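You operate a simulated robot arm through the tools that you are given. There is no shell and no other tool. Be economical: measure what you need, move in short steps, check, and stop when the job is done.

Carry out the task below with a simulated robot arm. There is one attempt and no reset: what you move stays moved.

Task
Give the loaded bundle a green band and a label, then put it in the turquoise tray.
Fine: set the slider to that colour; the sliding tray ends at LOAD; the bundle goes into the turquoise tray; dial and other bundles stay as they are.

It is judged by the outcome, as a careful person would: the job done as asked, and still so three seconds after it is handed in. It fails if anything else is knocked over, pushed out of place, dropped, spilled or broken.

Robot
A 6-joint arm with a two-finger parallel gripper, fixed in place. Base frame: the origin is at the foot of the arm, x ahead of it, y to its left, z up; the work surface is at about z = 0.945. Lengths are in m, angles in degrees, forces in N, time in s.
With the tool pointing down near the work surface it reaches from about 0.22 to 0.62 m from the base axis. Its first joint turns from -66.0 to 66.0 degrees. Payload 2.7 kg.
The tool frame sits at the grasp point between the pads (the TCP): z along the fingers, y along the line on which they close. The tips reach 0.023 m beyond it. Largest opening 0.094 m; finger width 0.038, thickness 0.01; the body of the gripper, 0.054 by 0.096 m, starts 0.039 m behind the TCP.
Orientation is that of the tool frame in the base frame, as [roll, pitch, yaw] about the fixed x, y, z axes, in that order (R = Rz(yaw) Ry(pitch) Rx(roll)). With the fingers straight down and closing along the base's y, the tool's x points along the base's -x, its y along +y and its z along -z.

Tools
- The arm moves only by the tool jog_arm. Its argument "motion" is a list of rows, each an object of numbers (a shift or turn left out is 0, a gripper value left out holds the last): "wx", "wy", "wz": the turn, a rotation vector about the base's x, y, z in units of 45 degrees (1.0 is 45 degrees); "x", "y", "z": the shift along the base's x, y, z in units of 100 mm (1.0 is 100 mm); "grip": the finger opening in m, from 0 to 0.094. In form: [{"wx": .., "wy": .., "wz": .., "x": .., "y": .., "z": .., "grip": ..}, ...]. A call has 1 to 10 rows; each row is the pose to reach, as a shift and turn from the pose commanded when the call began. A call with a number of a shift or a turn outside -1 to 1 is refused whole. A row lasts 0.2 s, in which the tool goes at most 0.05 m and 8.6 degrees; a call with a longer step from one row to the next is refused whole, and so is a gripper value outside its range. Where a pose cannot be reached the arm comes as near as it can. A force on the tool above 60 N (or 10 N above the force at the start of the call, whichever is more), or a blocked arm, ends the call early, and 0.2 s more pass. Each finger travels about 0.045 m/s and halts on what it meets, pressing with about 23 N; the grip force reading is that of the motor and also rises with nothing between the fingers. The clock runs only during rows and for 0.2 s after the last one: add rows that repeat a pose to give the fingers time. It gives the time, the measured TCP pose, the force on the tool (base axes), the opening and the grip force at its end, in the units of the frame above (readings bear some noise), with the torque about the TCP (base axes, N m) and any sound that the robot's microphone picked up.
- Cameras (640 x 400 px; columns grow to the right, rows downward): "scene" is fixed at [0.0773, -0.4316, 1.401]; the picture's right is [0.76, -0.65, 0.00], its down [-0.39, -0.46, -0.80] and it looks along [0.52, 0.61, -0.60] (base axes); focal length 281 px, centre (320, 200). "wrist" rides on the gripper at [0.087, 0.016, -0.075] in the tool frame; the picture's right is [-0.18, 0.98, 0.00], its down [-0.58, -0.11, -0.81] and it looks along [-0.79, -0.15, 0.59] (tool axes); focal length 243 px, centre (320, 200). There is no depth. A picture from a camera that has moved, and an enlarged one, comes with that camera's place and axes in the base frame and with its lens.
- snapshot(camera): a new picture of that camera. It takes no simulated time.
- enlarge(camera, box): a new picture of the part [left, top, right, bottom] of that camera's present view, enlarged. It takes no simulated time.
- job_done(): hands the job in; it is judged then, once.

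Work in short steps. Places have to be worked out from the pictures, the camera data and where the tool is seen: move nearer, look again, correct. Check each grasp and each placing, and mend what went wrong. You have 120 turns and 76 pictures in all, those below and enlarged ones among them. Open the gripper and draw the arm clear of the work before you hand the job in, unless the task says otherwise; then end with one line.

The tools are called by a JSON object that holds its "op" and its "data". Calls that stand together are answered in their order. jog_arm: Moves the arm, as the interface text tells. Its arguments: {"type":"object","properties":{"motion":{"type":"array"}},"required":["motion"]} The other tools are called the same way: snapshot (camera) takes a picture; enlarge (camera, box) takes an enlarged picture of a part of a camera's view; job_done () hands the job in.

At the start:

```text
time_s: 0.0
position: [0.4112, -0.1357, 1.2351]
tcp_rot: [-179.9, 0.0, 179.9]
force: [-0.1, -0.6, 0.1]
torque: [0.02, -0.01, -0.01]
width: 0.0939
grip_force: 0.1
```

scene: 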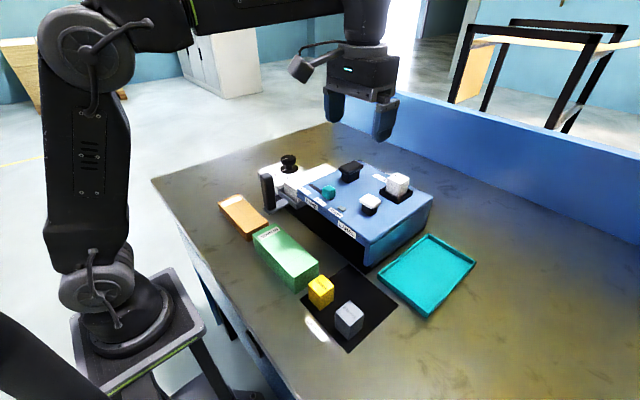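
wrist: 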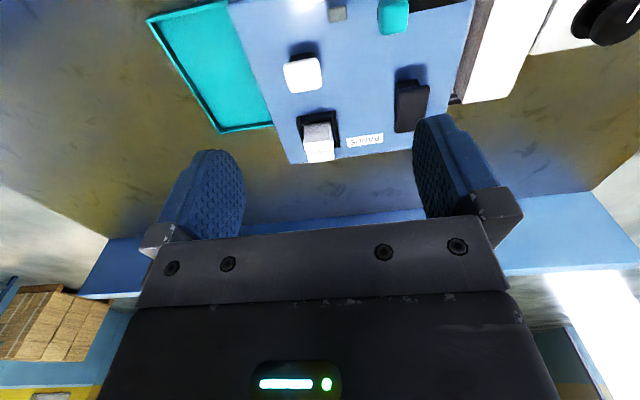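

The scene shows a blue machine with controls, a sliding tray, trays and bundles. I'll enlarge the scene to read the labels.

{"op": "enlarge", "data": {"camera": "scene", "box": [240, 140, 440, 265]}}

{"op": "enlarge", "data": {"camera": "scene", "box": [210, 180, 410, 360]}}

{"op": "enlarge", "data": {"camera": "wrist", "box": [220, 0, 640, 200]}}

```text
3.20 times, centred on (340, 202) of scene
camera zoom: at [0.0773, -0.4316, 1.401], right [0.76, -0.65, 0.0], down [-0.39, -0.46, -0.8], along [0.52, 0.61, -0.6], focal length 898 px, centre (256, 192)
```

zoom: 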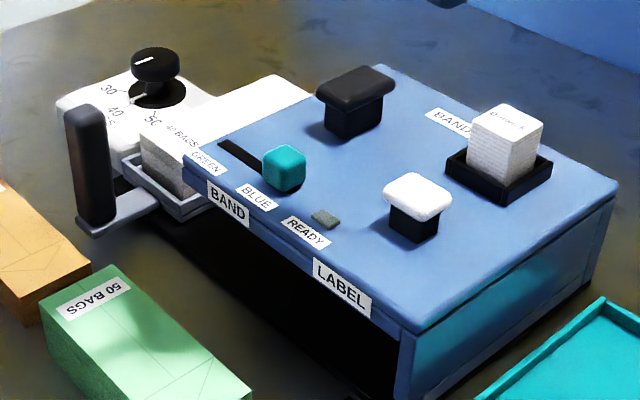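

```text
2.22 times, centred on (310, 270) of scene
camera zoom: at [0.0773, -0.4316, 1.401], right [0.76, -0.65, 0.0], down [-0.39, -0.46, -0.8], along [0.52, 0.61, -0.6], focal length 624 px, centre (342, 44)
```

zoom: 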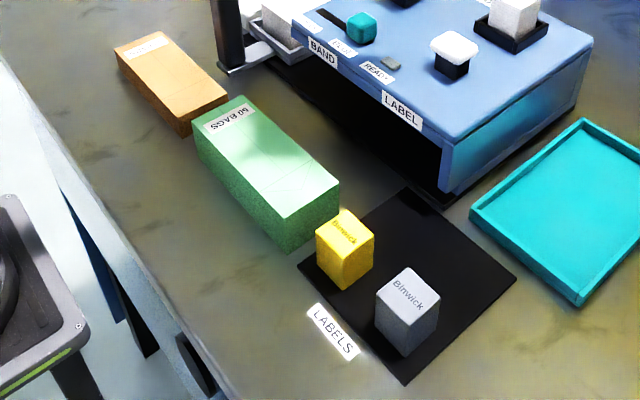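

```text
1.52 times, centred on (430, 100) of wrist
camera zoom: at [0.3232, -0.12, 1.3092], right [0.19, 0.98, 0.0], down [0.58, -0.11, 0.81], along [0.79, -0.15, -0.59], focal length 370 px, centre (152, 352)
```

zoom: 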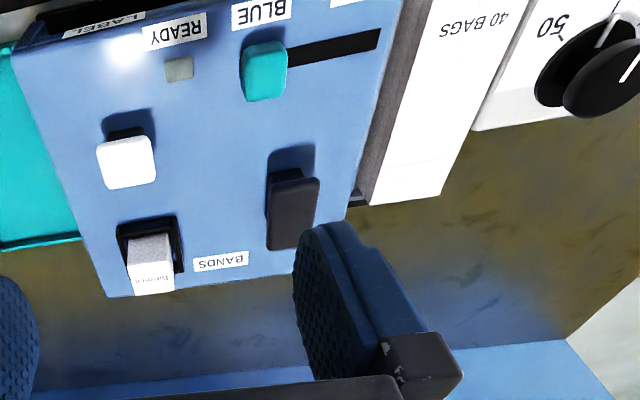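

The loaded bundle (40 BAGS) sits at LOAD; the slider is on BLUE. I'll draw the arm back for a better look at the machine top.

{"op": "jog_arm", "data": {"motion": [{"x": -0.4, "y": 0.2}, {"x": -0.8, "y": 0.4}, {"x": -1.0, "y": 0.5}, {"x": -1.0, "y": 0.5}]}}

{"op": "snapshot", "data": {"camera": "wrist"}}

{"op": "enlarge", "data": {"camera": "wrist", "box": [200, 0, 520, 200]}}

{"op": "enlarge", "data": {"camera": "scene", "box": [255, 145, 345, 215]}}

{"op": "enlarge", "data": {"camera": "scene", "box": [360, 160, 440, 220]}}

```text
time_s: 1.0
position: [0.3113, -0.0865, 1.2367]
tcp_rot: [-179.9, 0.0, 179.9]
force: [-0.2, 0.9, -0.5]
torque: [-0.01, 0.0, -0.02]
width: 0.0938
grip_force: 0.0
```

```text
70 pictures are left
camera wrist: at [0.2235, -0.0698, 1.3098], right [0.19, 0.98, 0.0], down [0.58, -0.11, 0.81], along [0.79, -0.15, -0.59], focal length 243 px, centre (320, 200)
```

wrist: 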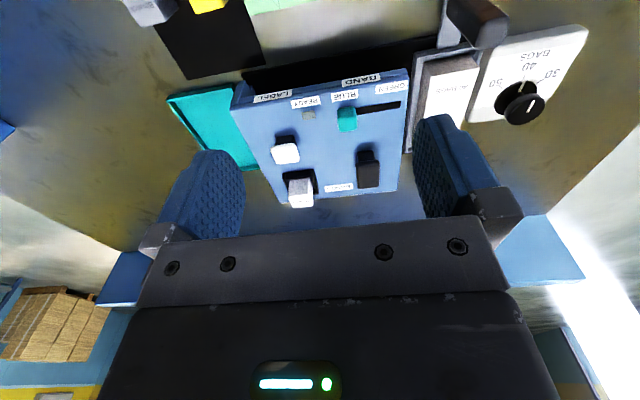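

```text
2.00 times, centred on (360, 100) of wrist
camera zoom: at [0.2235, -0.0698, 1.3098], right [0.19, 0.98, 0.0], down [0.58, -0.11, 0.81], along [0.79, -0.15, -0.59], focal length 485 px, centre (240, 400)
```

zoom: 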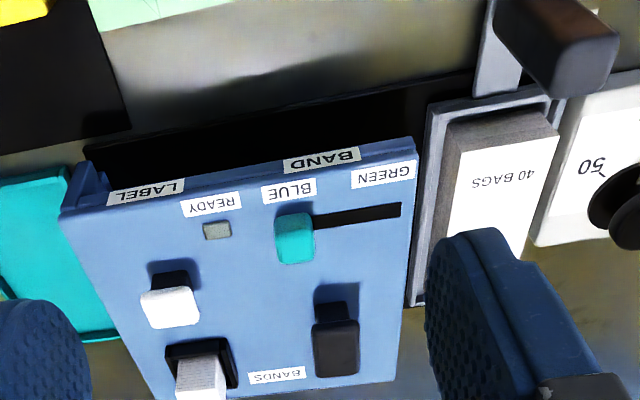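

```text
5.71 times, centred on (300, 180) of scene
camera zoom: at [0.0773, -0.4316, 1.401], right [0.76, -0.65, 0.0], down [-0.39, -0.46, -0.8], along [0.52, 0.61, -0.6], focal length 1604 px, centre (434, 314)
```

zoom: 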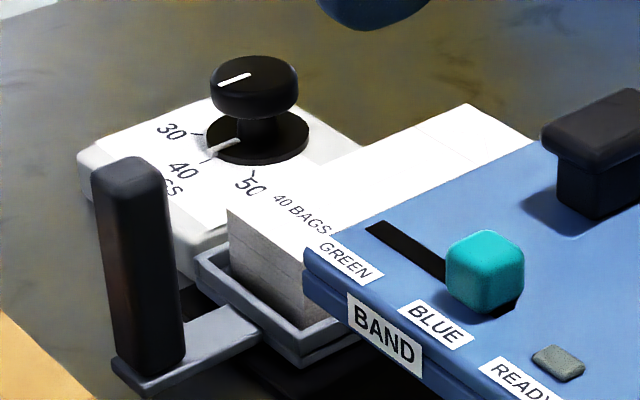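

```text
6.67 times, centred on (400, 190) of scene
camera zoom: at [0.0773, -0.4316, 1.401], right [0.76, -0.65, 0.0], down [-0.39, -0.46, -0.8], along [0.52, 0.61, -0.6], focal length 1872 px, centre (-213, 267)
```

zoom: 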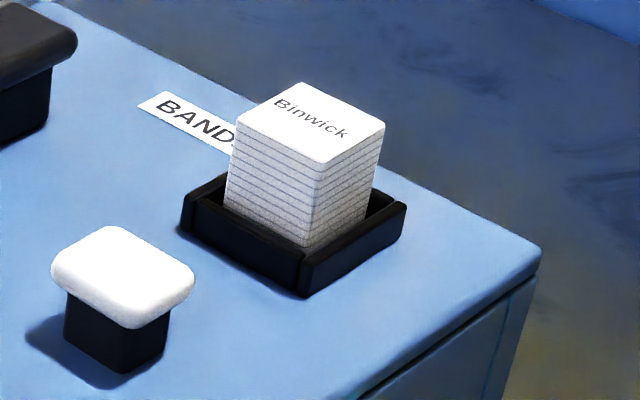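

Dial is at 40, matching the bundle. I'll look closely at the stacks on the LABELS mat and the BANDS sign.

{"op": "enlarge", "data": {"camera": "scene", "box": [295, 265, 385, 355]}}

{"op": "enlarge", "data": {"camera": "wrist", "box": [260, 70, 420, 215]}}

```text
4.44 times, centred on (340, 310) of scene
camera zoom: at [0.0773, -0.4316, 1.401], right [0.76, -0.65, 0.0], down [-0.39, -0.46, -0.8], along [0.52, 0.61, -0.6], focal length 1248 px, centre (231, -289)
```

zoom: 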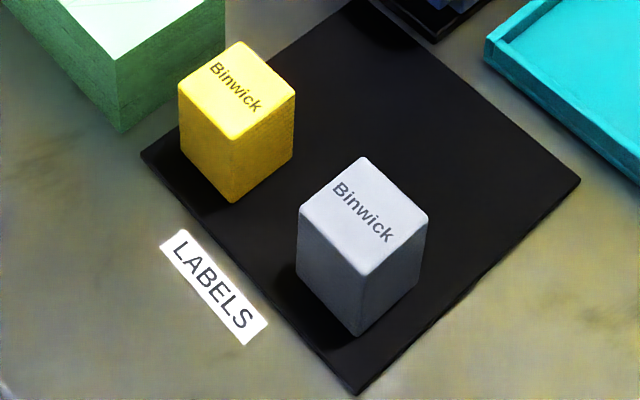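

```text
2.76 times, centred on (340, 142) of wrist
camera zoom: at [0.2235, -0.0698, 1.3098], right [0.19, 0.98, 0.0], down [0.58, -0.11, 0.81], along [0.79, -0.15, -0.59], focal length 669 px, centre (265, 359)
```

zoom: 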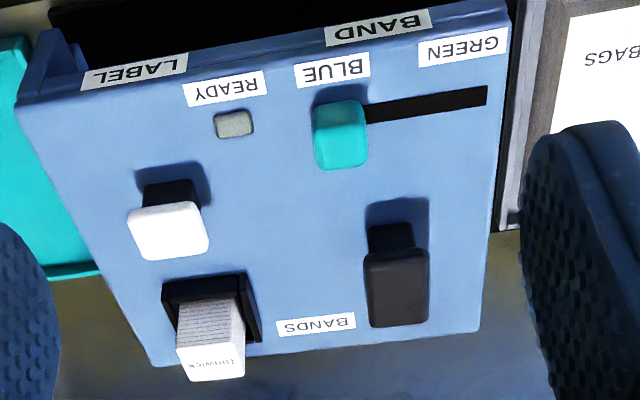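

Triangulating: machine top plate z≈1.037, slider knob ≈(0.41,-0.07), its GREEN end ≈ y -0.016. I move above the knob with a half-open gripper and check.

{"op": "jog_arm", "data": {"motion": [{"x": 0.4, "y": 0.08, "grip": 0.05}, {"x": 0.8, "y": 0.165, "z": -0.2}, {"x": 0.987, "y": 0.165, "z": -0.6}, {"x": 0.987, "y": 0.165, "z": -0.95}, {"x": 0.987, "y": 0.165, "z": -0.95}]}}

{"op": "snapshot", "data": {"camera": "wrist"}}

{"op": "enlarge", "data": {"camera": "scene", "box": [250, 110, 450, 235]}}

```text
time_s: 2.2
position: [0.4121, -0.068, 1.1413]
tcp_rot: [-179.9, 0.1, 179.9]
force: [-1.3, 0.6, -0.8]
torque: [0.0, -0.01, -0.01]
width: 0.0499
grip_force: 0.0
```

```text
64 pictures are left
camera wrist: at [0.3247, -0.0524, 1.2162], right [0.19, 0.98, 0.0], down [0.58, -0.11, 0.81], along [0.79, -0.15, -0.59], focal length 243 px, centre (320, 200)
```

wrist: 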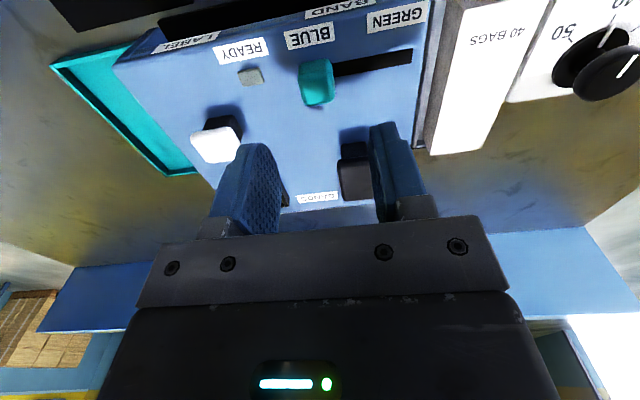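

```text
3.20 times, centred on (350, 172) of scene
camera zoom: at [0.0773, -0.4316, 1.401], right [0.76, -0.65, 0.0], down [-0.39, -0.46, -0.8], along [0.52, 0.61, -0.6], focal length 898 px, centre (224, 288)
```

zoom: 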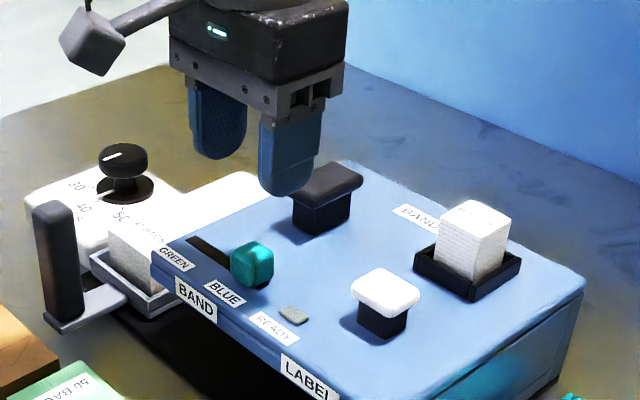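

Knob confirmed at ≈(0.411,-0.069,1.052), right below the gripper. Descend around it and close.

{"op": "jog_arm", "data": {"motion": [{"z": -0.35}, {"z": -0.6}, {"z": -0.75}, {"z": -0.75, "grip": 0.015}, {"z": -0.75, "grip": 0.015}, {"z": -0.75, "grip": 0.015}]}}

{"op": "enlarge", "data": {"camera": "scene", "box": [250, 110, 450, 235]}}

```text
time_s: 3.6
position: [0.4104, -0.0677, 1.0667]
tcp_rot: [-179.8, 0.0, 179.8]
force: [-0.5, 0.0, -4.9]
torque: [-0.03, -0.61, 0.11]
width: 0.0236
grip_force: 44.9
```

```text
3.20 times, centred on (350, 172) of scene
camera zoom: at [0.0773, -0.4316, 1.401], right [0.76, -0.65, 0.0], down [-0.39, -0.46, -0.8], along [0.52, 0.61, -0.6], focal length 898 px, centre (224, 288)
```

zoom: 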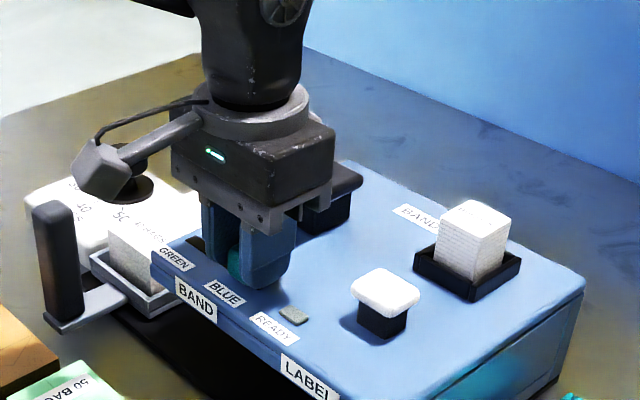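

Knob gripped (width 0.0236). Slide it +y by 55 mm towards GREEN.

{"op": "jog_arm", "data": {"motion": [{"y": 0.1}, {"y": 0.2}, {"y": 0.3}, {"y": 0.4}, {"y": 0.48}, {"y": 0.53}, {"y": 0.53}]}}

{"op": "snapshot", "data": {"camera": "wrist"}}

```text
time_s: 5.2
position: [0.4105, -0.0153, 1.066]
tcp_rot: [-180.0, 0.3, 179.8]
force: [5.9, -0.2, 18.5]
torque: [0.08, -1.32, 0.08]
width: 0.0236
grip_force: 44.8
```

```text
61 pictures are left
camera wrist: at [0.3226, 0.0001, 1.1402], right [0.19, 0.98, 0.0], down [0.58, -0.11, 0.81], along [0.8, -0.15, -0.59], focal length 243 px, centre (320, 200)
```

wrist: 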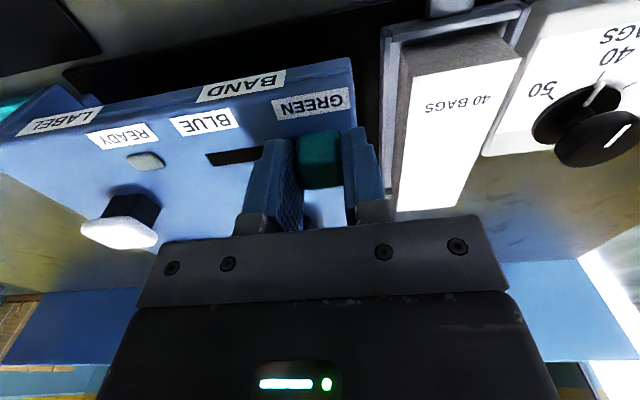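

Knob is at GREEN. Release slightly and lift.

{"op": "jog_arm", "data": {"motion": [{"grip": 0.036}, {"grip": 0.036}, {"z": 0.3, "grip": 0.036}, {"z": 0.7}, {"z": 1.0}, {"z": 1.0}]}}

{"op": "snapshot", "data": {"camera": "wrist"}}

{"op": "enlarge", "data": {"camera": "scene", "box": [240, 130, 440, 255]}}

```text
time_s: 6.6
position: [0.4094, -0.0156, 1.1638]
tcp_rot: [-180.0, 0.0, 179.9]
force: [0.2, 0.5, -0.5]
torque: [0.01, 0.02, 0.01]
width: 0.0354
grip_force: 0.0
```

```text
60 pictures are left
camera wrist: at [0.3224, 0.0008, 1.2378], right [0.19, 0.98, 0.0], down [0.58, -0.11, 0.81], along [0.79, -0.15, -0.59], focal length 243 px, centre (320, 200)
```

wrist: 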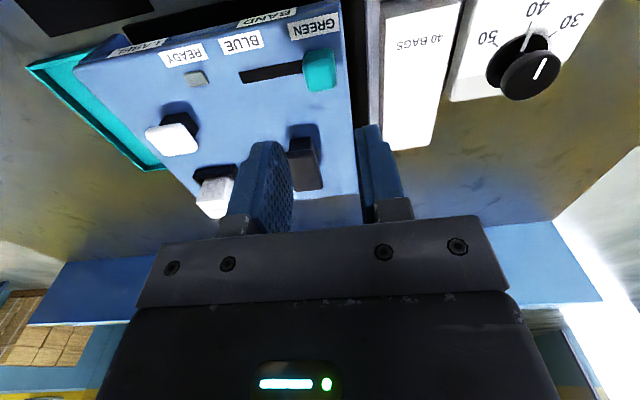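

```text
3.20 times, centred on (340, 192) of scene
camera zoom: at [0.0773, -0.4316, 1.401], right [0.76, -0.65, 0.0], down [-0.39, -0.46, -0.8], along [0.52, 0.61, -0.6], focal length 898 px, centre (256, 224)
```

zoom: 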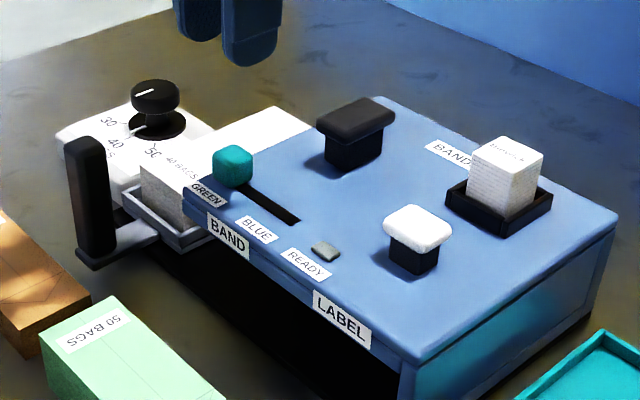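

Slider now at GREEN. Next the tray handle at ≈(0.341,0.067), top z≈1.055: position above it with an open gripper.

{"op": "jog_arm", "data": {"motion": [{"x": -0.3, "y": 0.35, "grip": 0.075}, {"x": -0.6, "y": 0.7, "z": -0.1}, {"x": -0.68, "y": 0.83, "z": -0.3}, {"x": -0.68, "y": 0.83, "z": -0.3}]}}

{"op": "snapshot", "data": {"camera": "wrist"}}

{"op": "enlarge", "data": {"camera": "scene", "box": [230, 110, 390, 230]}}

```text
time_s: 7.6
position: [0.3406, 0.0677, 1.1305]
tcp_rot: [-179.9, 0.0, 179.9]
force: [0.9, 0.9, -0.4]
torque: [-0.01, 0.02, 0.03]
width: 0.0748
grip_force: 0.1
```

```text
58 pictures are left
camera wrist: at [0.2534, 0.0843, 1.2041], right [0.19, 0.98, 0.0], down [0.58, -0.11, 0.81], along [0.79, -0.15, -0.59], focal length 243 px, centre (320, 200)
```

wrist: 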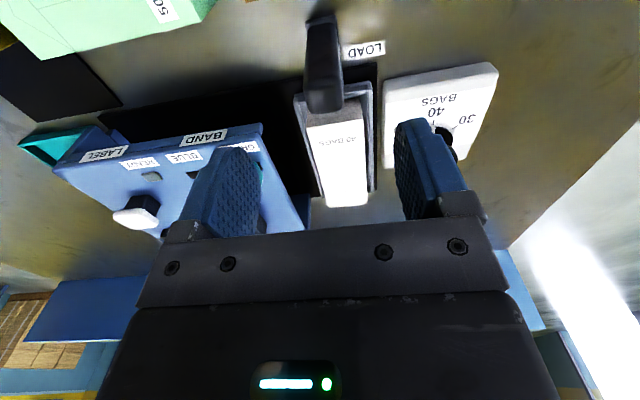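

```text
3.33 times, centred on (310, 170) of scene
camera zoom: at [0.0773, -0.4316, 1.401], right [0.76, -0.65, 0.0], down [-0.39, -0.46, -0.8], along [0.52, 0.61, -0.6], focal length 936 px, centre (353, 300)
```

zoom: 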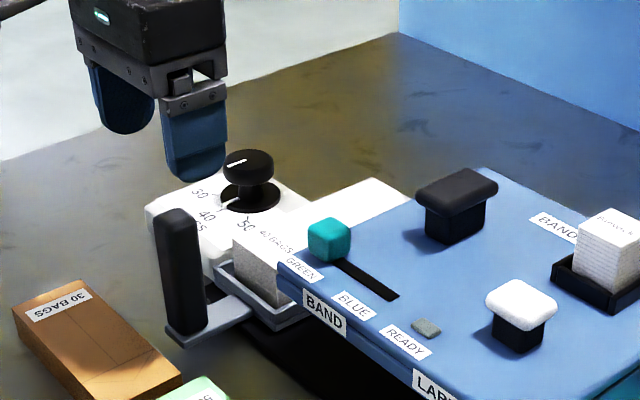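

Handle at ≈(0.338,0.071). Descend around it and grip.

{"op": "jog_arm", "data": {"motion": [{"y": 0.03, "z": -0.4}, {"y": 0.03, "z": -0.8}, {"y": 0.03, "z": -1.0}, {"y": 0.03, "z": -1.0, "grip": 0.01}, {"y": 0.03, "z": -1.0, "grip": 0.01}, {"y": 0.03, "z": -1.0, "grip": 0.01}, {"y": 0.03, "z": -1.0, "grip": 0.01}, {"y": 0.03, "z": -1.0, "grip": 0.01}]}}

{"op": "enlarge", "data": {"camera": "scene", "box": [230, 110, 390, 230]}}

```text
time_s: 9.4
position: [0.3449, 0.069, 1.0329]
tcp_rot: [-179.9, -0.1, 179.9]
force: [0.8, 0.7, -6.7]
torque: [1.03, -0.33, 0.61]
width: 0.0258
grip_force: 45.0
```

```text
3.33 times, centred on (310, 170) of scene
camera zoom: at [0.0774, -0.4316, 1.401], right [0.76, -0.65, 0.0], down [-0.39, -0.46, -0.8], along [0.52, 0.61, -0.6], focal length 936 px, centre (353, 300)
```

zoom: 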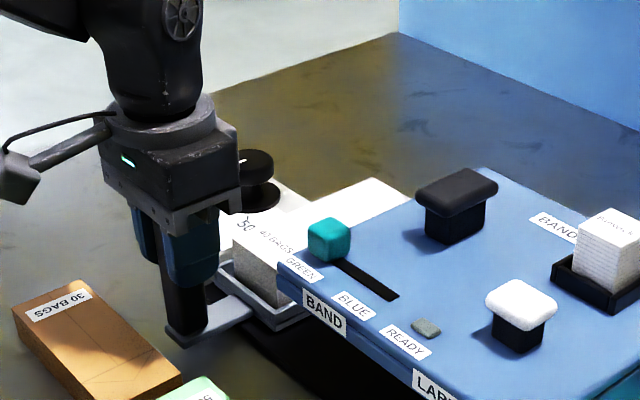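

Handle gripped. Slide the tray towards BAND (-y).

{"op": "jog_arm", "data": {"motion": [{"y": -0.1}, {"y": -0.25}, {"y": -0.4}, {"y": -0.55}, {"y": -0.7}, {"y": -0.85}, {"y": -1.0}, {"y": -1.0}]}}

{"op": "enlarge", "data": {"camera": "scene", "box": [230, 110, 430, 260]}}

```text
time_s: 11.2
position: [0.3426, -0.0304, 1.0354]
tcp_rot: [-179.9, 0.1, 180.0]
force: [20.6, 0.3, -32.3]
torque: [0.94, 0.03, 0.87]
width: 0.0256
grip_force: 44.9
```

```text
2.67 times, centred on (330, 185) of scene
camera zoom: at [0.0783, -0.4317, 1.401], right [0.76, -0.65, 0.0], down [-0.39, -0.46, -0.8], along [0.52, 0.61, -0.6], focal length 749 px, centre (293, 240)
```

zoom: 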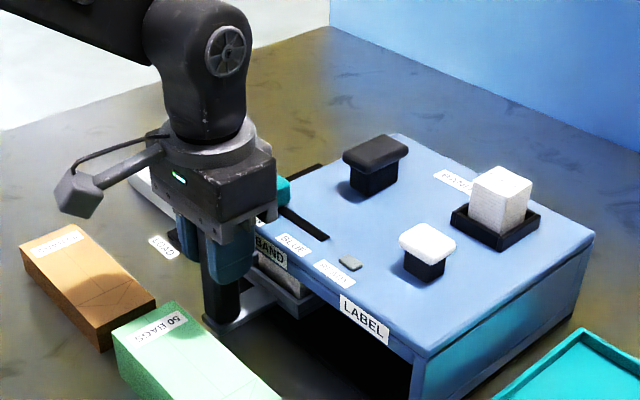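

Moves freely. About 20 mm more to the BAND position.

{"op": "jog_arm", "data": {"motion": [{"y": -0.06}, {"y": -0.12}, {"y": -0.18}, {"y": -0.2}, {"y": -0.2}]}}

{"op": "snapshot", "data": {"camera": "wrist"}}

{"op": "enlarge", "data": {"camera": "scene", "box": [280, 160, 440, 280]}}

```text
time_s: 12.4
position: [0.3415, -0.0522, 1.0358]
tcp_rot: [-179.9, -0.2, 179.8]
force: [7.7, 1.6, -31.0]
torque: [0.92, -0.69, 0.81]
width: 0.0259
grip_force: 45.0
```

```text
54 pictures are left
camera wrist: at [0.2548, -0.0347, 1.1094], right [0.19, 0.98, 0.0], down [0.58, -0.11, 0.81], along [0.79, -0.15, -0.59], focal length 243 px, centre (320, 200)
```

wrist: 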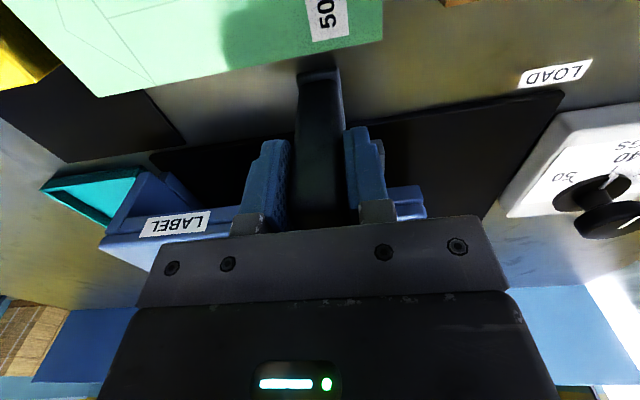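

```text
3.33 times, centred on (360, 220) of scene
camera zoom: at [0.0779, -0.4317, 1.401], right [0.76, -0.65, 0.0], down [-0.39, -0.46, -0.8], along [0.52, 0.61, -0.6], focal length 936 px, centre (187, 133)
```

zoom: 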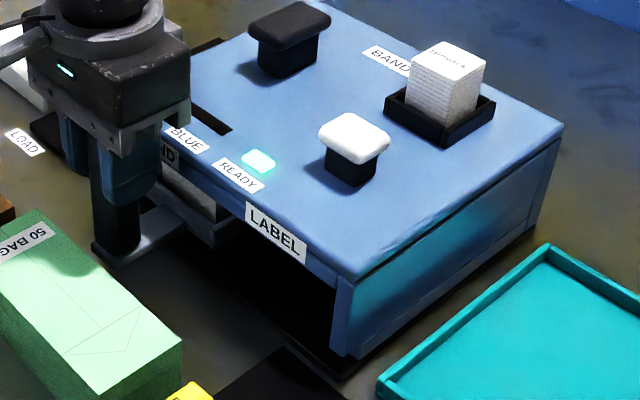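

READY lamp is lit with the tray at y≈-0.052. Release the handle and lift straight up, then close the fingers and go above the black button.

{"op": "jog_arm", "data": {"motion": [{"grip": 0.06}, {"grip": 0.06}, {"grip": 0.06}, {"z": 0.4}, {"z": 0.8}, {"z": 1.0}, {"z": 1.0}]}}

{"op": "snapshot", "data": {"camera": "wrist"}}

{"op": "enlarge", "data": {"camera": "scene", "box": [280, 140, 440, 260]}}

```text
time_s: 14.0
position: [0.3419, -0.0502, 1.1366]
tcp_rot: [-179.9, 0.0, 179.8]
force: [-0.3, -0.4, -0.4]
torque: [0.03, -0.04, 0.01]
width: 0.06
grip_force: 0.1
```

```text
52 pictures are left
camera wrist: at [0.2547, -0.0349, 1.2107], right [0.19, 0.98, 0.0], down [0.58, -0.11, 0.81], along [0.79, -0.15, -0.59], focal length 243 px, centre (320, 200)
```

wrist: 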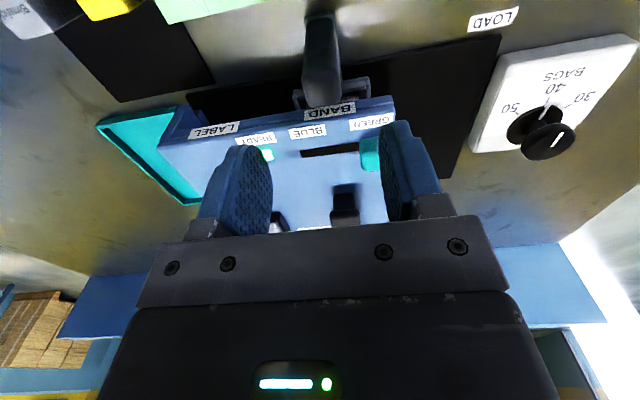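

```text
3.33 times, centred on (360, 200) of scene
camera zoom: at [0.0773, -0.4316, 1.401], right [0.76, -0.65, 0.0], down [-0.39, -0.46, -0.8], along [0.52, 0.61, -0.6], focal length 936 px, centre (187, 200)
```

zoom: 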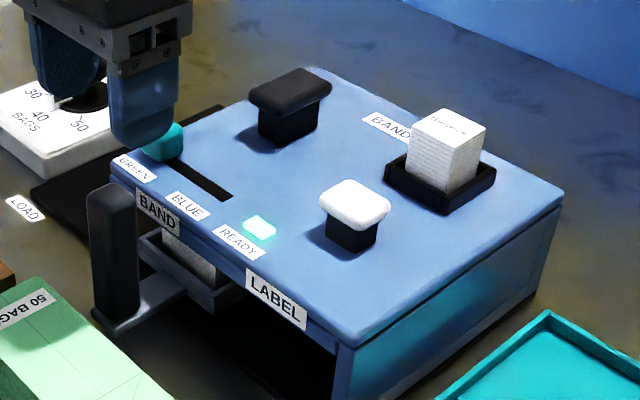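

Lamp still lit. Black cap estimated at (0.495,-0.05), top z≈1.075. Lift slightly, move toward it with fingers closed.

{"op": "jog_arm", "data": {"motion": [{"z": 0.3, "x": 0.2, "grip": 0.0}, {"z": 0.3, "x": 0.6, "grip": 0.0}, {"z": 0.3, "x": 1.0, "grip": 0.0}, {"z": 0.3, "x": 1.0, "grip": 0.0}]}}

{"op": "snapshot", "data": {"camera": "wrist"}}

```text
time_s: 15.0
position: [0.4414, -0.0502, 1.1668]
tcp_rot: [-179.9, 0.0, 179.9]
force: [-1.1, 0.2, 0.1]
torque: [0.02, 0.02, 0.01]
width: 0.0002
grip_force: 23.1
```

```text
50 pictures are left
camera wrist: at [0.3545, -0.0338, 1.2408], right [0.19, 0.98, 0.0], down [0.58, -0.11, 0.81], along [0.79, -0.15, -0.59], focal length 243 px, centre (320, 200)
```

wrist: 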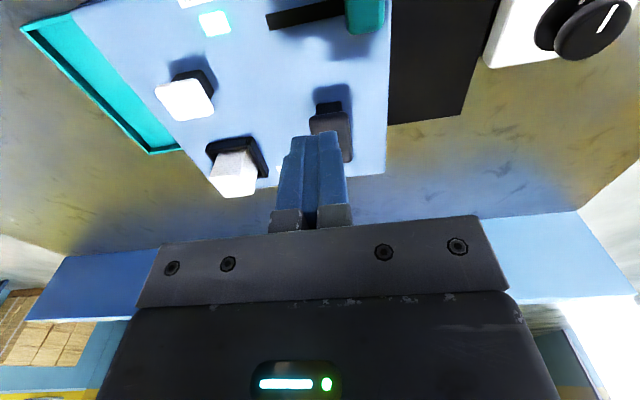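

Cap confirmed at ≈(0.491,-0.05). Move above and press down gently.

{"op": "jog_arm", "data": {"motion": [{"x": 0.3}, {"x": 0.5}, {"x": 0.5, "z": -0.3}, {"x": 0.5, "z": -0.55}, {"x": 0.5, "z": -0.65}, {"x": 0.5, "z": -0.7}]}}

{"op": "enlarge", "data": {"camera": "scene", "box": [280, 120, 440, 240]}}

```text
time_s: 16.4
position: [0.4911, -0.0491, 1.0962]
tcp_rot: [-179.9, 0.1, 179.8]
force: [1.6, 0.8, 2.5]
torque: [0.02, 0.02, -0.06]
width: 0.0
grip_force: 22.9
```

```text
3.33 times, centred on (360, 180) of scene
camera zoom: at [0.0774, -0.4316, 1.401], right [0.76, -0.65, 0.0], down [-0.39, -0.46, -0.8], along [0.52, 0.61, -0.6], focal length 936 px, centre (187, 267)
```

zoom: 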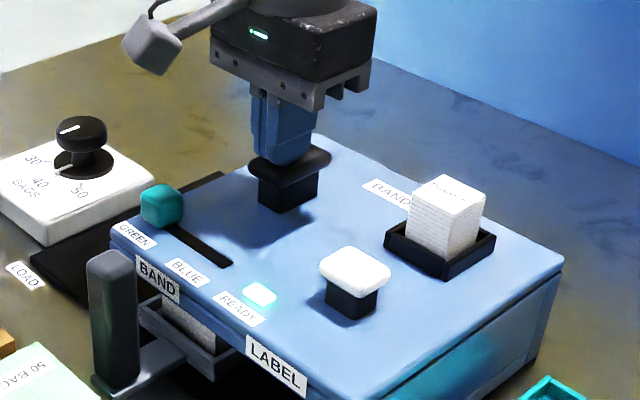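

Just at contact. Press down in small steps.

{"op": "jog_arm", "data": {"motion": [{"z": -0.05}, {"z": -0.1}, {"z": -0.15}, {"z": -0.2}, {"z": -0.2}, {"z": -0.2}]}}

{"op": "enlarge", "data": {"camera": "scene", "box": [280, 120, 440, 240]}}

```text
time_s: 17.8
position: [0.491, -0.0501, 1.0789]
tcp_rot: [-179.9, 0.5, 179.9]
force: [-10.1, 16.2, 38.1]
torque: [0.37, 0.92, -0.24]
width: 0.0
grip_force: 22.9
heard: click
```

```text
3.33 times, centred on (360, 180) of scene
camera zoom: at [0.0764, -0.4311, 1.4013], right [0.76, -0.65, 0.0], down [-0.39, -0.46, -0.8], along [0.52, 0.61, -0.6], focal length 936 px, centre (187, 267)
```

zoom: 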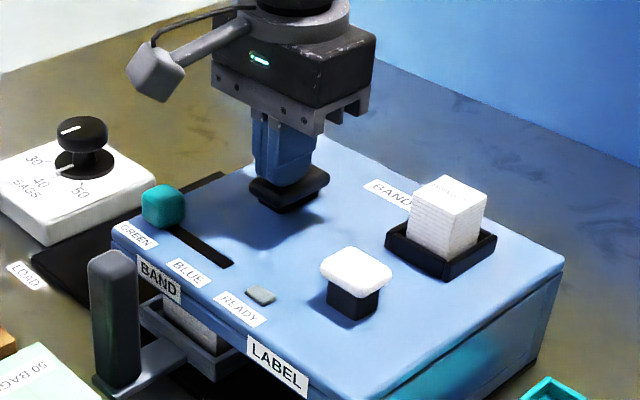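

Click heard and the lamp went off while pressed. Lift and check the state.

{"op": "jog_arm", "data": {"motion": [{"z": 0.1}, {"z": 0.5}, {"z": 0.85}, {"z": 0.85}, {"z": 0.85, "x": -0.4}, {"z": 0.85, "x": -0.8}, {"z": 0.85, "x": -0.95}, {"z": 0.85, "x": -0.95}]}}

{"op": "enlarge", "data": {"camera": "scene", "box": [260, 140, 420, 260]}}

```text
time_s: 19.6
position: [0.3983, -0.0541, 1.1594]
tcp_rot: [-179.9, 0.0, 179.8]
force: [0.3, -0.1, -0.7]
torque: [0.02, 0.0, 0.0]
width: 0.0
grip_force: 22.9
```

```text
3.33 times, centred on (340, 200) of scene
camera zoom: at [0.0773, -0.4316, 1.401], right [0.76, -0.65, 0.0], down [-0.39, -0.46, -0.8], along [0.52, 0.61, -0.6], focal length 936 px, centre (253, 200)
```

zoom: 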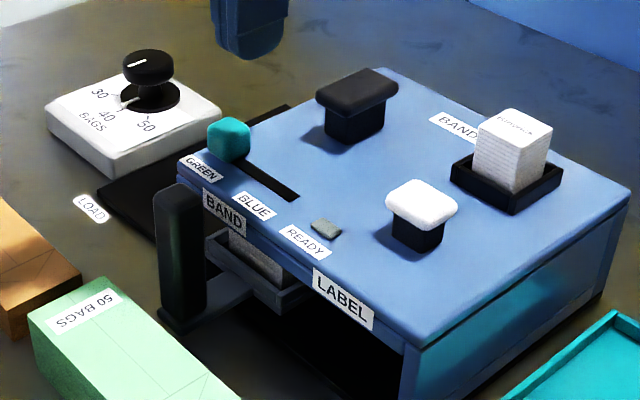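

Lamp is off, so banding probably happened. To verify before labelling, I'll re-grip the handle and look at the bundle outside.

{"op": "jog_arm", "data": {"motion": [{"x": -0.3, "grip": 0.06}, {"x": -0.56, "y": 0.02, "grip": 0.06}, {"x": -0.56, "y": 0.02, "z": -0.3}, {"x": -0.56, "y": 0.02, "z": -0.3}]}}

{"op": "jog_arm", "data": {"motion": [{"z": -0.4}, {"z": -0.8}, {"z": -0.96}, {"z": -0.96, "grip": 0.01}, {"z": -0.96, "grip": 0.01}, {"z": -0.96, "grip": 0.01}, {"z": -0.96, "grip": 0.01}]}}

{"op": "snapshot", "data": {"camera": "scene"}}

```text
time_s: 20.6
position: [0.3386, -0.0507, 1.13]
tcp_rot: [-179.9, 0.0, 179.9]
force: [0.7, 0.2, -0.6]
torque: [-0.03, -0.02, -0.01]
width: 0.06
grip_force: 0.0
```

```text
time_s: 22.2
position: [0.3372, -0.0482, 1.0333]
tcp_rot: [-179.9, 0.1, 179.8]
force: [-0.2, -1.1, -7.4]
torque: [0.67, -0.68, 0.49]
width: 0.0258
grip_force: 44.8
```

```text
46 pictures are left
```

scene: 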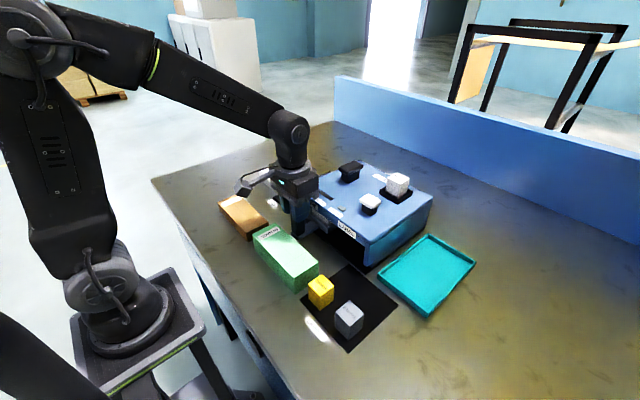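

Gripped. Pull back ~75 mm toward LOAD to inspect the bundle.

{"op": "jog_arm", "data": {"motion": [{"y": 0.15}, {"y": 0.3}, {"y": 0.45}, {"y": 0.6}, {"y": 0.75}, {"y": 0.9}, {"y": 0.9}]}}

{"op": "snapshot", "data": {"camera": "wrist"}}

{"op": "enlarge", "data": {"camera": "scene", "box": [240, 130, 400, 250]}}

```text
time_s: 23.8
position: [0.338, 0.0407, 1.0318]
tcp_rot: [-179.8, -0.6, 179.9]
force: [-29.0, 0.4, -18.9]
torque: [1.19, -0.58, 0.57]
width: 0.0261
grip_force: 45.5
```

```text
45 pictures are left
camera wrist: at [0.252, 0.0576, 1.1085], right [0.19, 0.98, -0.01], down [0.59, -0.11, 0.8], along [0.79, -0.15, -0.6], focal length 243 px, centre (320, 200)
```

wrist: 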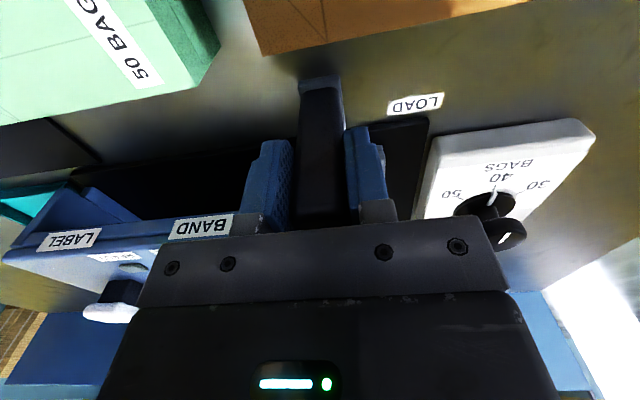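

```text
3.33 times, centred on (320, 190) of scene
camera zoom: at [0.0767, -0.4316, 1.4011], right [0.76, -0.65, 0.0], down [-0.39, -0.46, -0.8], along [0.52, 0.61, -0.6], focal length 936 px, centre (320, 233)
```

zoom: 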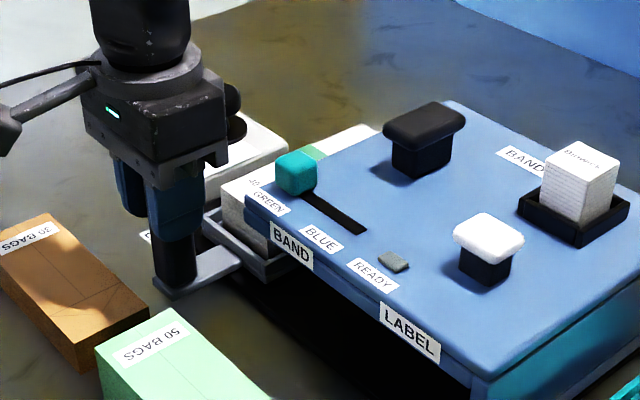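

A green band is visible on the bundle. Now slide all the way to LABEL (y≈-0.16).

{"op": "jog_arm", "data": {"motion": [{"y": -0.15, "x": 0.03}, {"y": -0.3, "x": 0.03}, {"y": -0.45, "x": 0.03}, {"y": -0.6, "x": 0.03}, {"y": -0.75, "x": 0.03}, {"y": -0.9, "x": 0.03}, {"y": -1.0, "x": 0.03}]}}

{"op": "jog_arm", "data": {"motion": [{"y": -0.15}, {"y": -0.3}, {"y": -0.45}, {"y": -0.6}, {"y": -0.75}, {"y": -0.88}, {"y": -0.98}, {"y": -0.98}]}}

{"op": "enlarge", "data": {"camera": "scene", "box": [270, 140, 440, 270]}}

```text
time_s: 25.4
position: [0.3411, -0.0598, 1.0331]
tcp_rot: [-179.8, -0.4, 179.9]
force: [-26.9, 0.9, 2.1]
torque: [0.93, -0.08, 0.67]
width: 0.0258
grip_force: 45.3
```

```text
time_s: 27.2
position: [0.3412, -0.1571, 1.0331]
tcp_rot: [179.9, -0.3, 179.9]
force: [-29.3, -2.1, -4.3]
torque: [-0.17, -0.94, 0.64]
width: 0.0258
grip_force: 45.1
```

```text
3.08 times, centred on (355, 205) of scene
camera zoom: at [0.0765, -0.4317, 1.4011], right [0.76, -0.65, 0.0], down [-0.39, -0.46, -0.8], along [0.52, 0.61, -0.6], focal length 864 px, centre (212, 185)
```

zoom: 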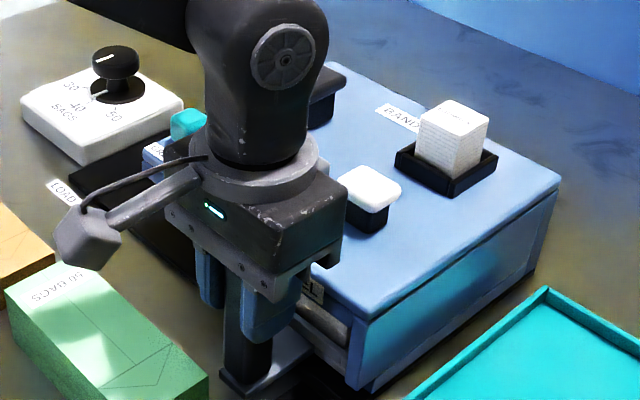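

The lamp is hidden behind the arm. Release, lift and look.

{"op": "jog_arm", "data": {"motion": [{"grip": 0.06}, {"grip": 0.06}, {"grip": 0.06}, {"z": 0.4}, {"z": 0.8}, {"z": 1.0}, {"z": 1.0}]}}

{"op": "snapshot", "data": {"camera": "wrist"}}

{"op": "enlarge", "data": {"camera": "scene", "box": [270, 140, 440, 270]}}

```text
time_s: 28.8
position: [0.3424, -0.1551, 1.1325]
tcp_rot: [-179.9, -0.1, 180.0]
force: [-0.4, 0.3, 0.9]
torque: [0.02, -0.02, 0.02]
width: 0.0603
grip_force: 0.1
```

```text
42 pictures are left
camera wrist: at [0.2549, -0.1388, 1.2065], right [0.19, 0.98, 0.0], down [0.58, -0.11, 0.81], along [0.79, -0.15, -0.59], focal length 243 px, centre (320, 200)
```

wrist: 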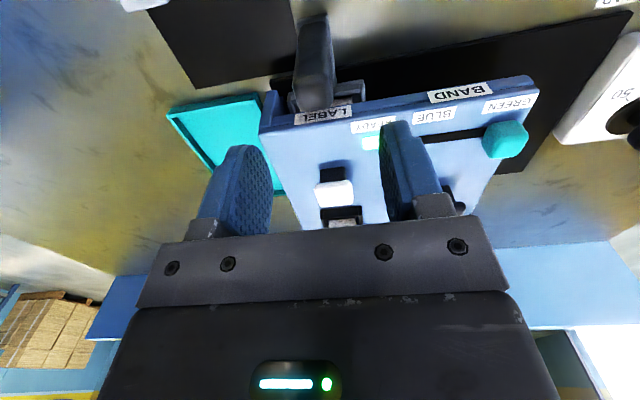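

```text
3.08 times, centred on (355, 205) of scene
camera zoom: at [0.0773, -0.4316, 1.401], right [0.76, -0.65, 0.0], down [-0.39, -0.46, -0.8], along [0.52, 0.61, -0.6], focal length 864 px, centre (212, 185)
```

zoom: 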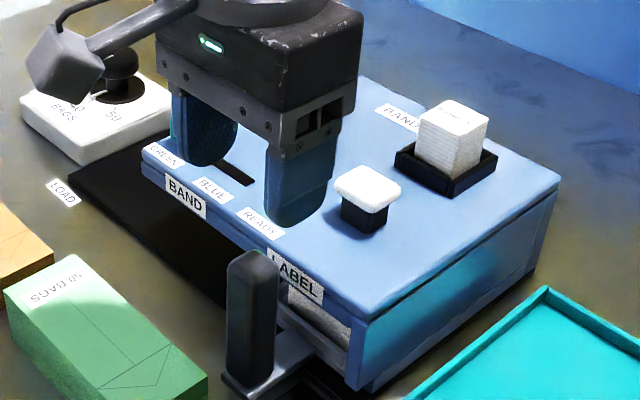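

READY lamp is lit at LABEL. White cap at ≈(0.438,-0.159), top z≈1.07. Move over it with closed fingers.

{"op": "jog_arm", "data": {"motion": [{"x": 0.3, "y": -0.04, "z": 0.1, "grip": 0.0}, {"x": 0.7, "y": -0.04, "z": 0.1, "grip": 0.0}, {"x": 0.95, "y": -0.04, "z": 0.1, "grip": 0.0}, {"x": 0.95, "y": -0.04, "z": 0.1, "grip": 0.0}]}}

{"op": "snapshot", "data": {"camera": "wrist"}}

{"op": "enlarge", "data": {"camera": "scene", "box": [290, 120, 450, 240]}}

```text
time_s: 29.8
position: [0.4351, -0.1583, 1.1439]
tcp_rot: [-179.9, 0.0, 179.9]
force: [-0.6, -0.2, 0.3]
torque: [0.05, 0.02, 0.0]
width: 0.0
grip_force: 22.8
```

```text
40 pictures are left
camera wrist: at [0.3477, -0.1416, 1.2176], right [0.19, 0.98, 0.0], down [0.58, -0.11, 0.81], along [0.79, -0.15, -0.59], focal length 243 px, centre (320, 200)
```

wrist: 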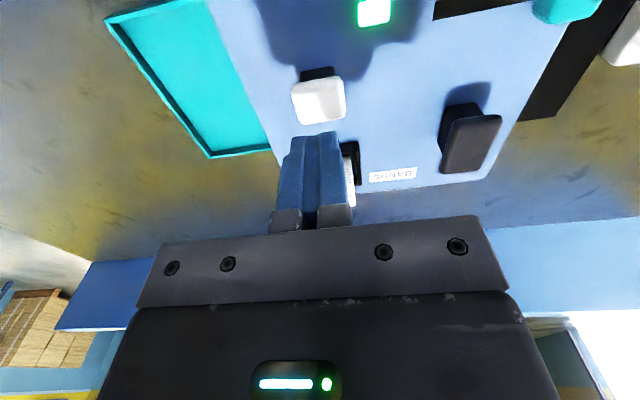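

```text
3.33 times, centred on (370, 180) of scene
camera zoom: at [0.0774, -0.4316, 1.401], right [0.76, -0.65, 0.0], down [-0.39, -0.46, -0.8], along [0.52, 0.61, -0.6], focal length 936 px, centre (153, 267)
```

zoom: 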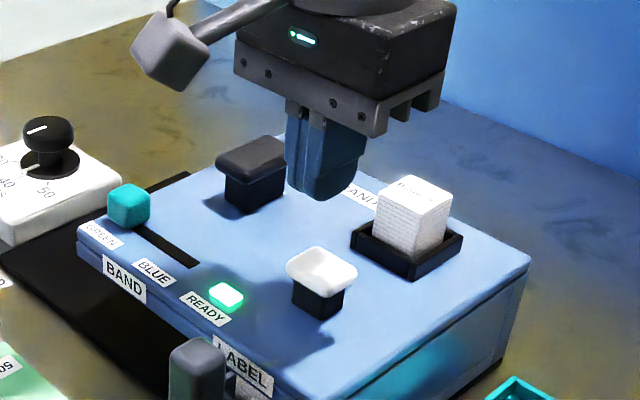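

Lamp lit green; cap is right underneath at (0.435,-0.159). Press.

{"op": "jog_arm", "data": {"motion": [{"z": -0.3}, {"z": -0.48}, {"z": -0.53}, {"z": -0.58}, {"z": -0.63}, {"z": -0.68}, {"z": -0.68}]}}

{"op": "enlarge", "data": {"camera": "scene", "box": [290, 120, 450, 240]}}

```text
time_s: 31.4
position: [0.4385, -0.1599, 1.0763]
tcp_rot: [-179.9, 0.1, 180.0]
force: [-5.7, 0.7, 7.2]
torque: [0.02, 0.17, 0.0]
width: 0.0
grip_force: 23.4
heard: click
```

```text
3.33 times, centred on (370, 180) of scene
camera zoom: at [0.0771, -0.4316, 1.4011], right [0.76, -0.65, 0.0], down [-0.39, -0.46, -0.8], along [0.52, 0.61, -0.6], focal length 936 px, centre (153, 267)
```

zoom: 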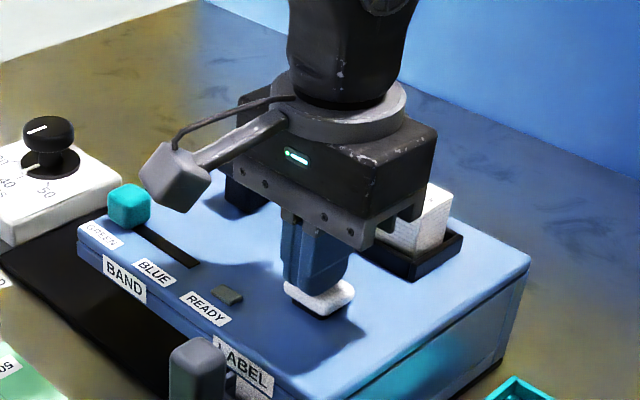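

Click heard, lamp off: labelled. Lift and return to the handle.

{"op": "jog_arm", "data": {"motion": [{"z": 0.1}, {"z": 0.5}, {"z": 0.65}, {"z": 0.65, "x": -0.4, "grip": 0.06}, {"z": 0.65, "x": -0.8, "y": 0.03, "grip": 0.06}, {"z": 0.65, "x": -0.94, "y": 0.03, "grip": 0.06}, {"z": 0.5, "x": -0.94, "y": 0.03, "grip": 0.06}]}}

{"op": "snapshot", "data": {"camera": "wrist"}}

```text
time_s: 33.0
position: [0.3452, -0.1569, 1.1259]
tcp_rot: [-179.9, -0.1, 179.9]
force: [0.2, 0.3, 0.0]
torque: [0.0, 0.03, 0.01]
width: 0.0597
grip_force: 0.1
```

```text
37 pictures are left
camera wrist: at [0.2579, -0.1411, 1.201], right [0.19, 0.98, 0.0], down [0.58, -0.11, 0.81], along [0.79, -0.15, -0.59], focal length 243 px, centre (320, 200)
```

wrist: 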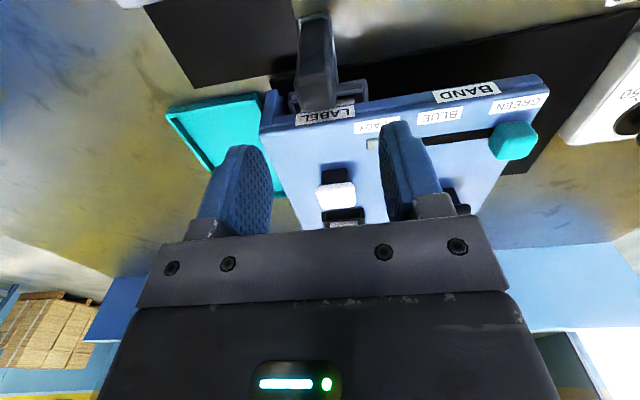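

Aligned with the handle. Descend and grip.

{"op": "jog_arm", "data": {"motion": [{"z": -0.4, "x": -0.03}, {"z": -0.8, "x": -0.03}, {"z": -0.93, "x": -0.03}, {"z": -0.93, "x": -0.03, "grip": 0.01}, {"z": -0.93, "x": -0.03, "grip": 0.01}, {"z": -0.93, "x": -0.03, "grip": 0.01}, {"z": -0.93, "x": -0.03, "grip": 0.01}]}}

{"op": "jog_arm", "data": {"motion": [{"y": 0.1}, {"y": 0.25}, {"y": 0.4}, {"y": 0.55}, {"y": 0.7}, {"y": 0.85}, {"y": 1.0}]}}

{"op": "jog_arm", "data": {"motion": [{"y": 0.15}, {"y": 0.3}, {"y": 0.45}, {"y": 0.6}, {"y": 0.75}, {"y": 0.9}, {"y": 1.0}]}}

```text
time_s: 34.6
position: [0.3422, -0.1596, 1.0335]
tcp_rot: [-180.0, 0.0, 179.9]
force: [-0.5, 0.6, -2.7]
torque: [0.87, -0.67, 0.53]
width: 0.0258
grip_force: 45.0
```

```text
time_s: 36.2
position: [0.3431, -0.0577, 1.0326]
tcp_rot: [180.0, 0.1, 179.9]
force: [7.6, 0.3, 10.0]
torque: [0.79, -0.74, 0.8]
width: 0.0259
grip_force: 45.3
```

```text
time_s: 37.8
position: [0.3429, 0.042, 1.0324]
tcp_rot: [-180.0, 0.3, 179.9]
force: [19.4, 0.5, 8.3]
torque: [0.8, 1.04, 0.68]
width: 0.026
grip_force: 44.9
```

Continue to LOAD (start y 0.069), watching the y-force for the stop.

{"op": "jog_arm", "data": {"motion": [{"y": 0.1}, {"y": 0.2}, {"y": 0.25}, {"y": 0.275}, {"y": 0.275}]}}

{"op": "jog_arm", "data": {"motion": [{"grip": 0.06}, {"grip": 0.06}, {"grip": 0.06}, {"z": 0.4}, {"z": 0.8}, {"z": 1.0}, {"z": 1.0, "x": -0.3}, {"z": 1.0, "x": -0.5}]}}

{"op": "snapshot", "data": {"camera": "wrist"}}

{"op": "enlarge", "data": {"camera": "scene", "box": [240, 120, 400, 240]}}

```text
time_s: 39.0
position: [0.3422, 0.0698, 1.0333]
tcp_rot: [180.0, 0.4, 179.9]
force: [24.6, 0.1, 0.3]
torque: [0.55, 0.09, 0.87]
width: 0.0256
grip_force: 44.4
```

```text
time_s: 40.8
position: [0.2882, 0.0691, 1.13]
tcp_rot: [-179.9, -0.1, 179.9]
force: [0.0, 0.3, 0.5]
torque: [0.03, 0.01, 0.01]
width: 0.0601
grip_force: 0.0
```

```text
36 pictures are left
camera wrist: at [0.2019, 0.0858, 1.2043], right [0.19, 0.98, 0.0], down [0.58, -0.11, 0.81], along [0.79, -0.15, -0.59], focal length 243 px, centre (320, 200)
```

wrist: 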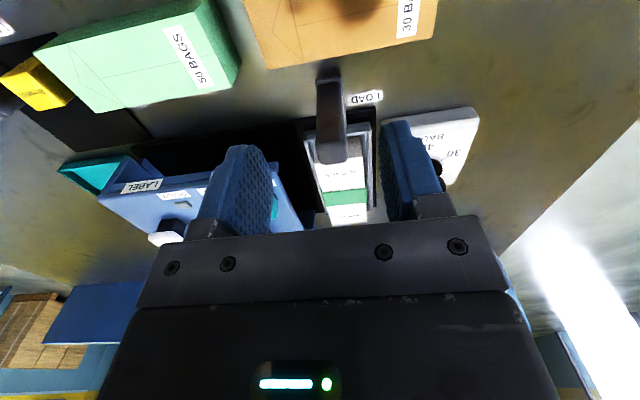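

```text
3.33 times, centred on (320, 180) of scene
camera zoom: at [0.0773, -0.4316, 1.401], right [0.76, -0.65, 0.0], down [-0.39, -0.46, -0.8], along [0.52, 0.61, -0.6], focal length 936 px, centre (320, 267)
```

zoom: 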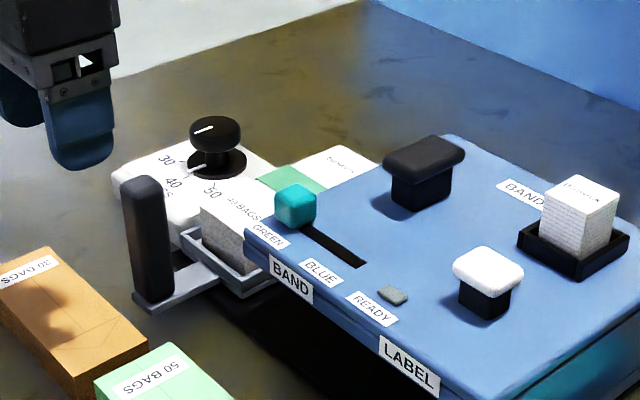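

The bundle shows a green band and a label at its far end. Move above the bundle and inspect.

{"op": "jog_arm", "data": {"motion": [{"z": 0.4, "x": 0.2, "grip": 0.08}, {"z": 0.5, "x": 0.6}, {"z": 0.5, "x": 1.0}, {"z": 0.5, "x": 1.0}]}}

{"op": "snapshot", "data": {"camera": "wrist"}}

{"op": "enlarge", "data": {"camera": "wrist", "box": [220, 0, 480, 170]}}

{"op": "enlarge", "data": {"camera": "scene", "box": [260, 155, 340, 215]}}

```text
time_s: 41.8
position: [0.3907, 0.0702, 1.1808]
tcp_rot: [-179.9, 0.0, -180.0]
force: [-0.7, 0.4, 0.2]
torque: [0.05, 0.01, 0.0]
width: 0.0802
grip_force: 0.1
```

```text
34 pictures are left
camera wrist: at [0.3028, 0.0869, 1.2552], right [0.19, 0.98, 0.0], down [0.58, -0.11, 0.81], along [0.79, -0.15, -0.59], focal length 243 px, centre (320, 200)
```

wrist: 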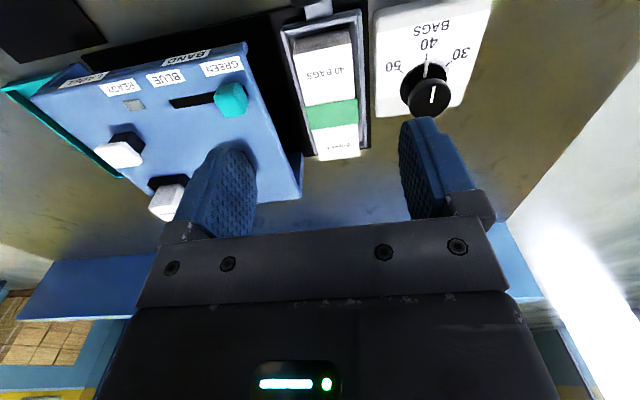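

```text
2.35 times, centred on (350, 85) of wrist
camera zoom: at [0.3028, 0.0869, 1.2552], right [0.19, 0.98, 0.0], down [0.58, -0.11, 0.81], along [0.79, -0.15, -0.59], focal length 571 px, centre (249, 471)
```

zoom: 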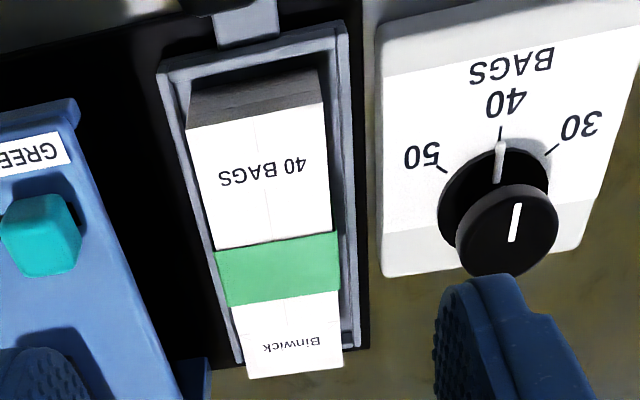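

```text
6.67 times, centred on (300, 185) of scene
camera zoom: at [0.0774, -0.4316, 1.401], right [0.76, -0.65, 0.0], down [-0.39, -0.46, -0.8], along [0.52, 0.61, -0.6], focal length 1872 px, centre (453, 300)
```

zoom: 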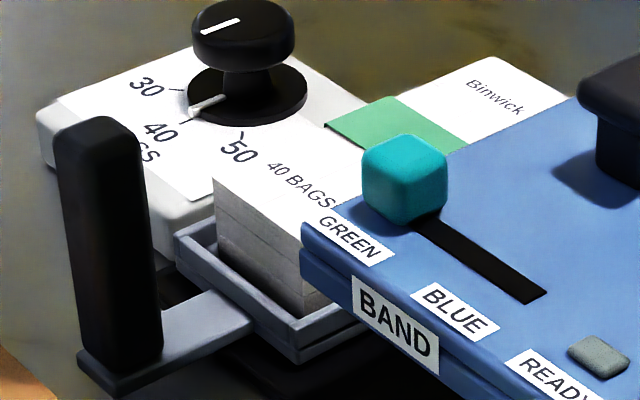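

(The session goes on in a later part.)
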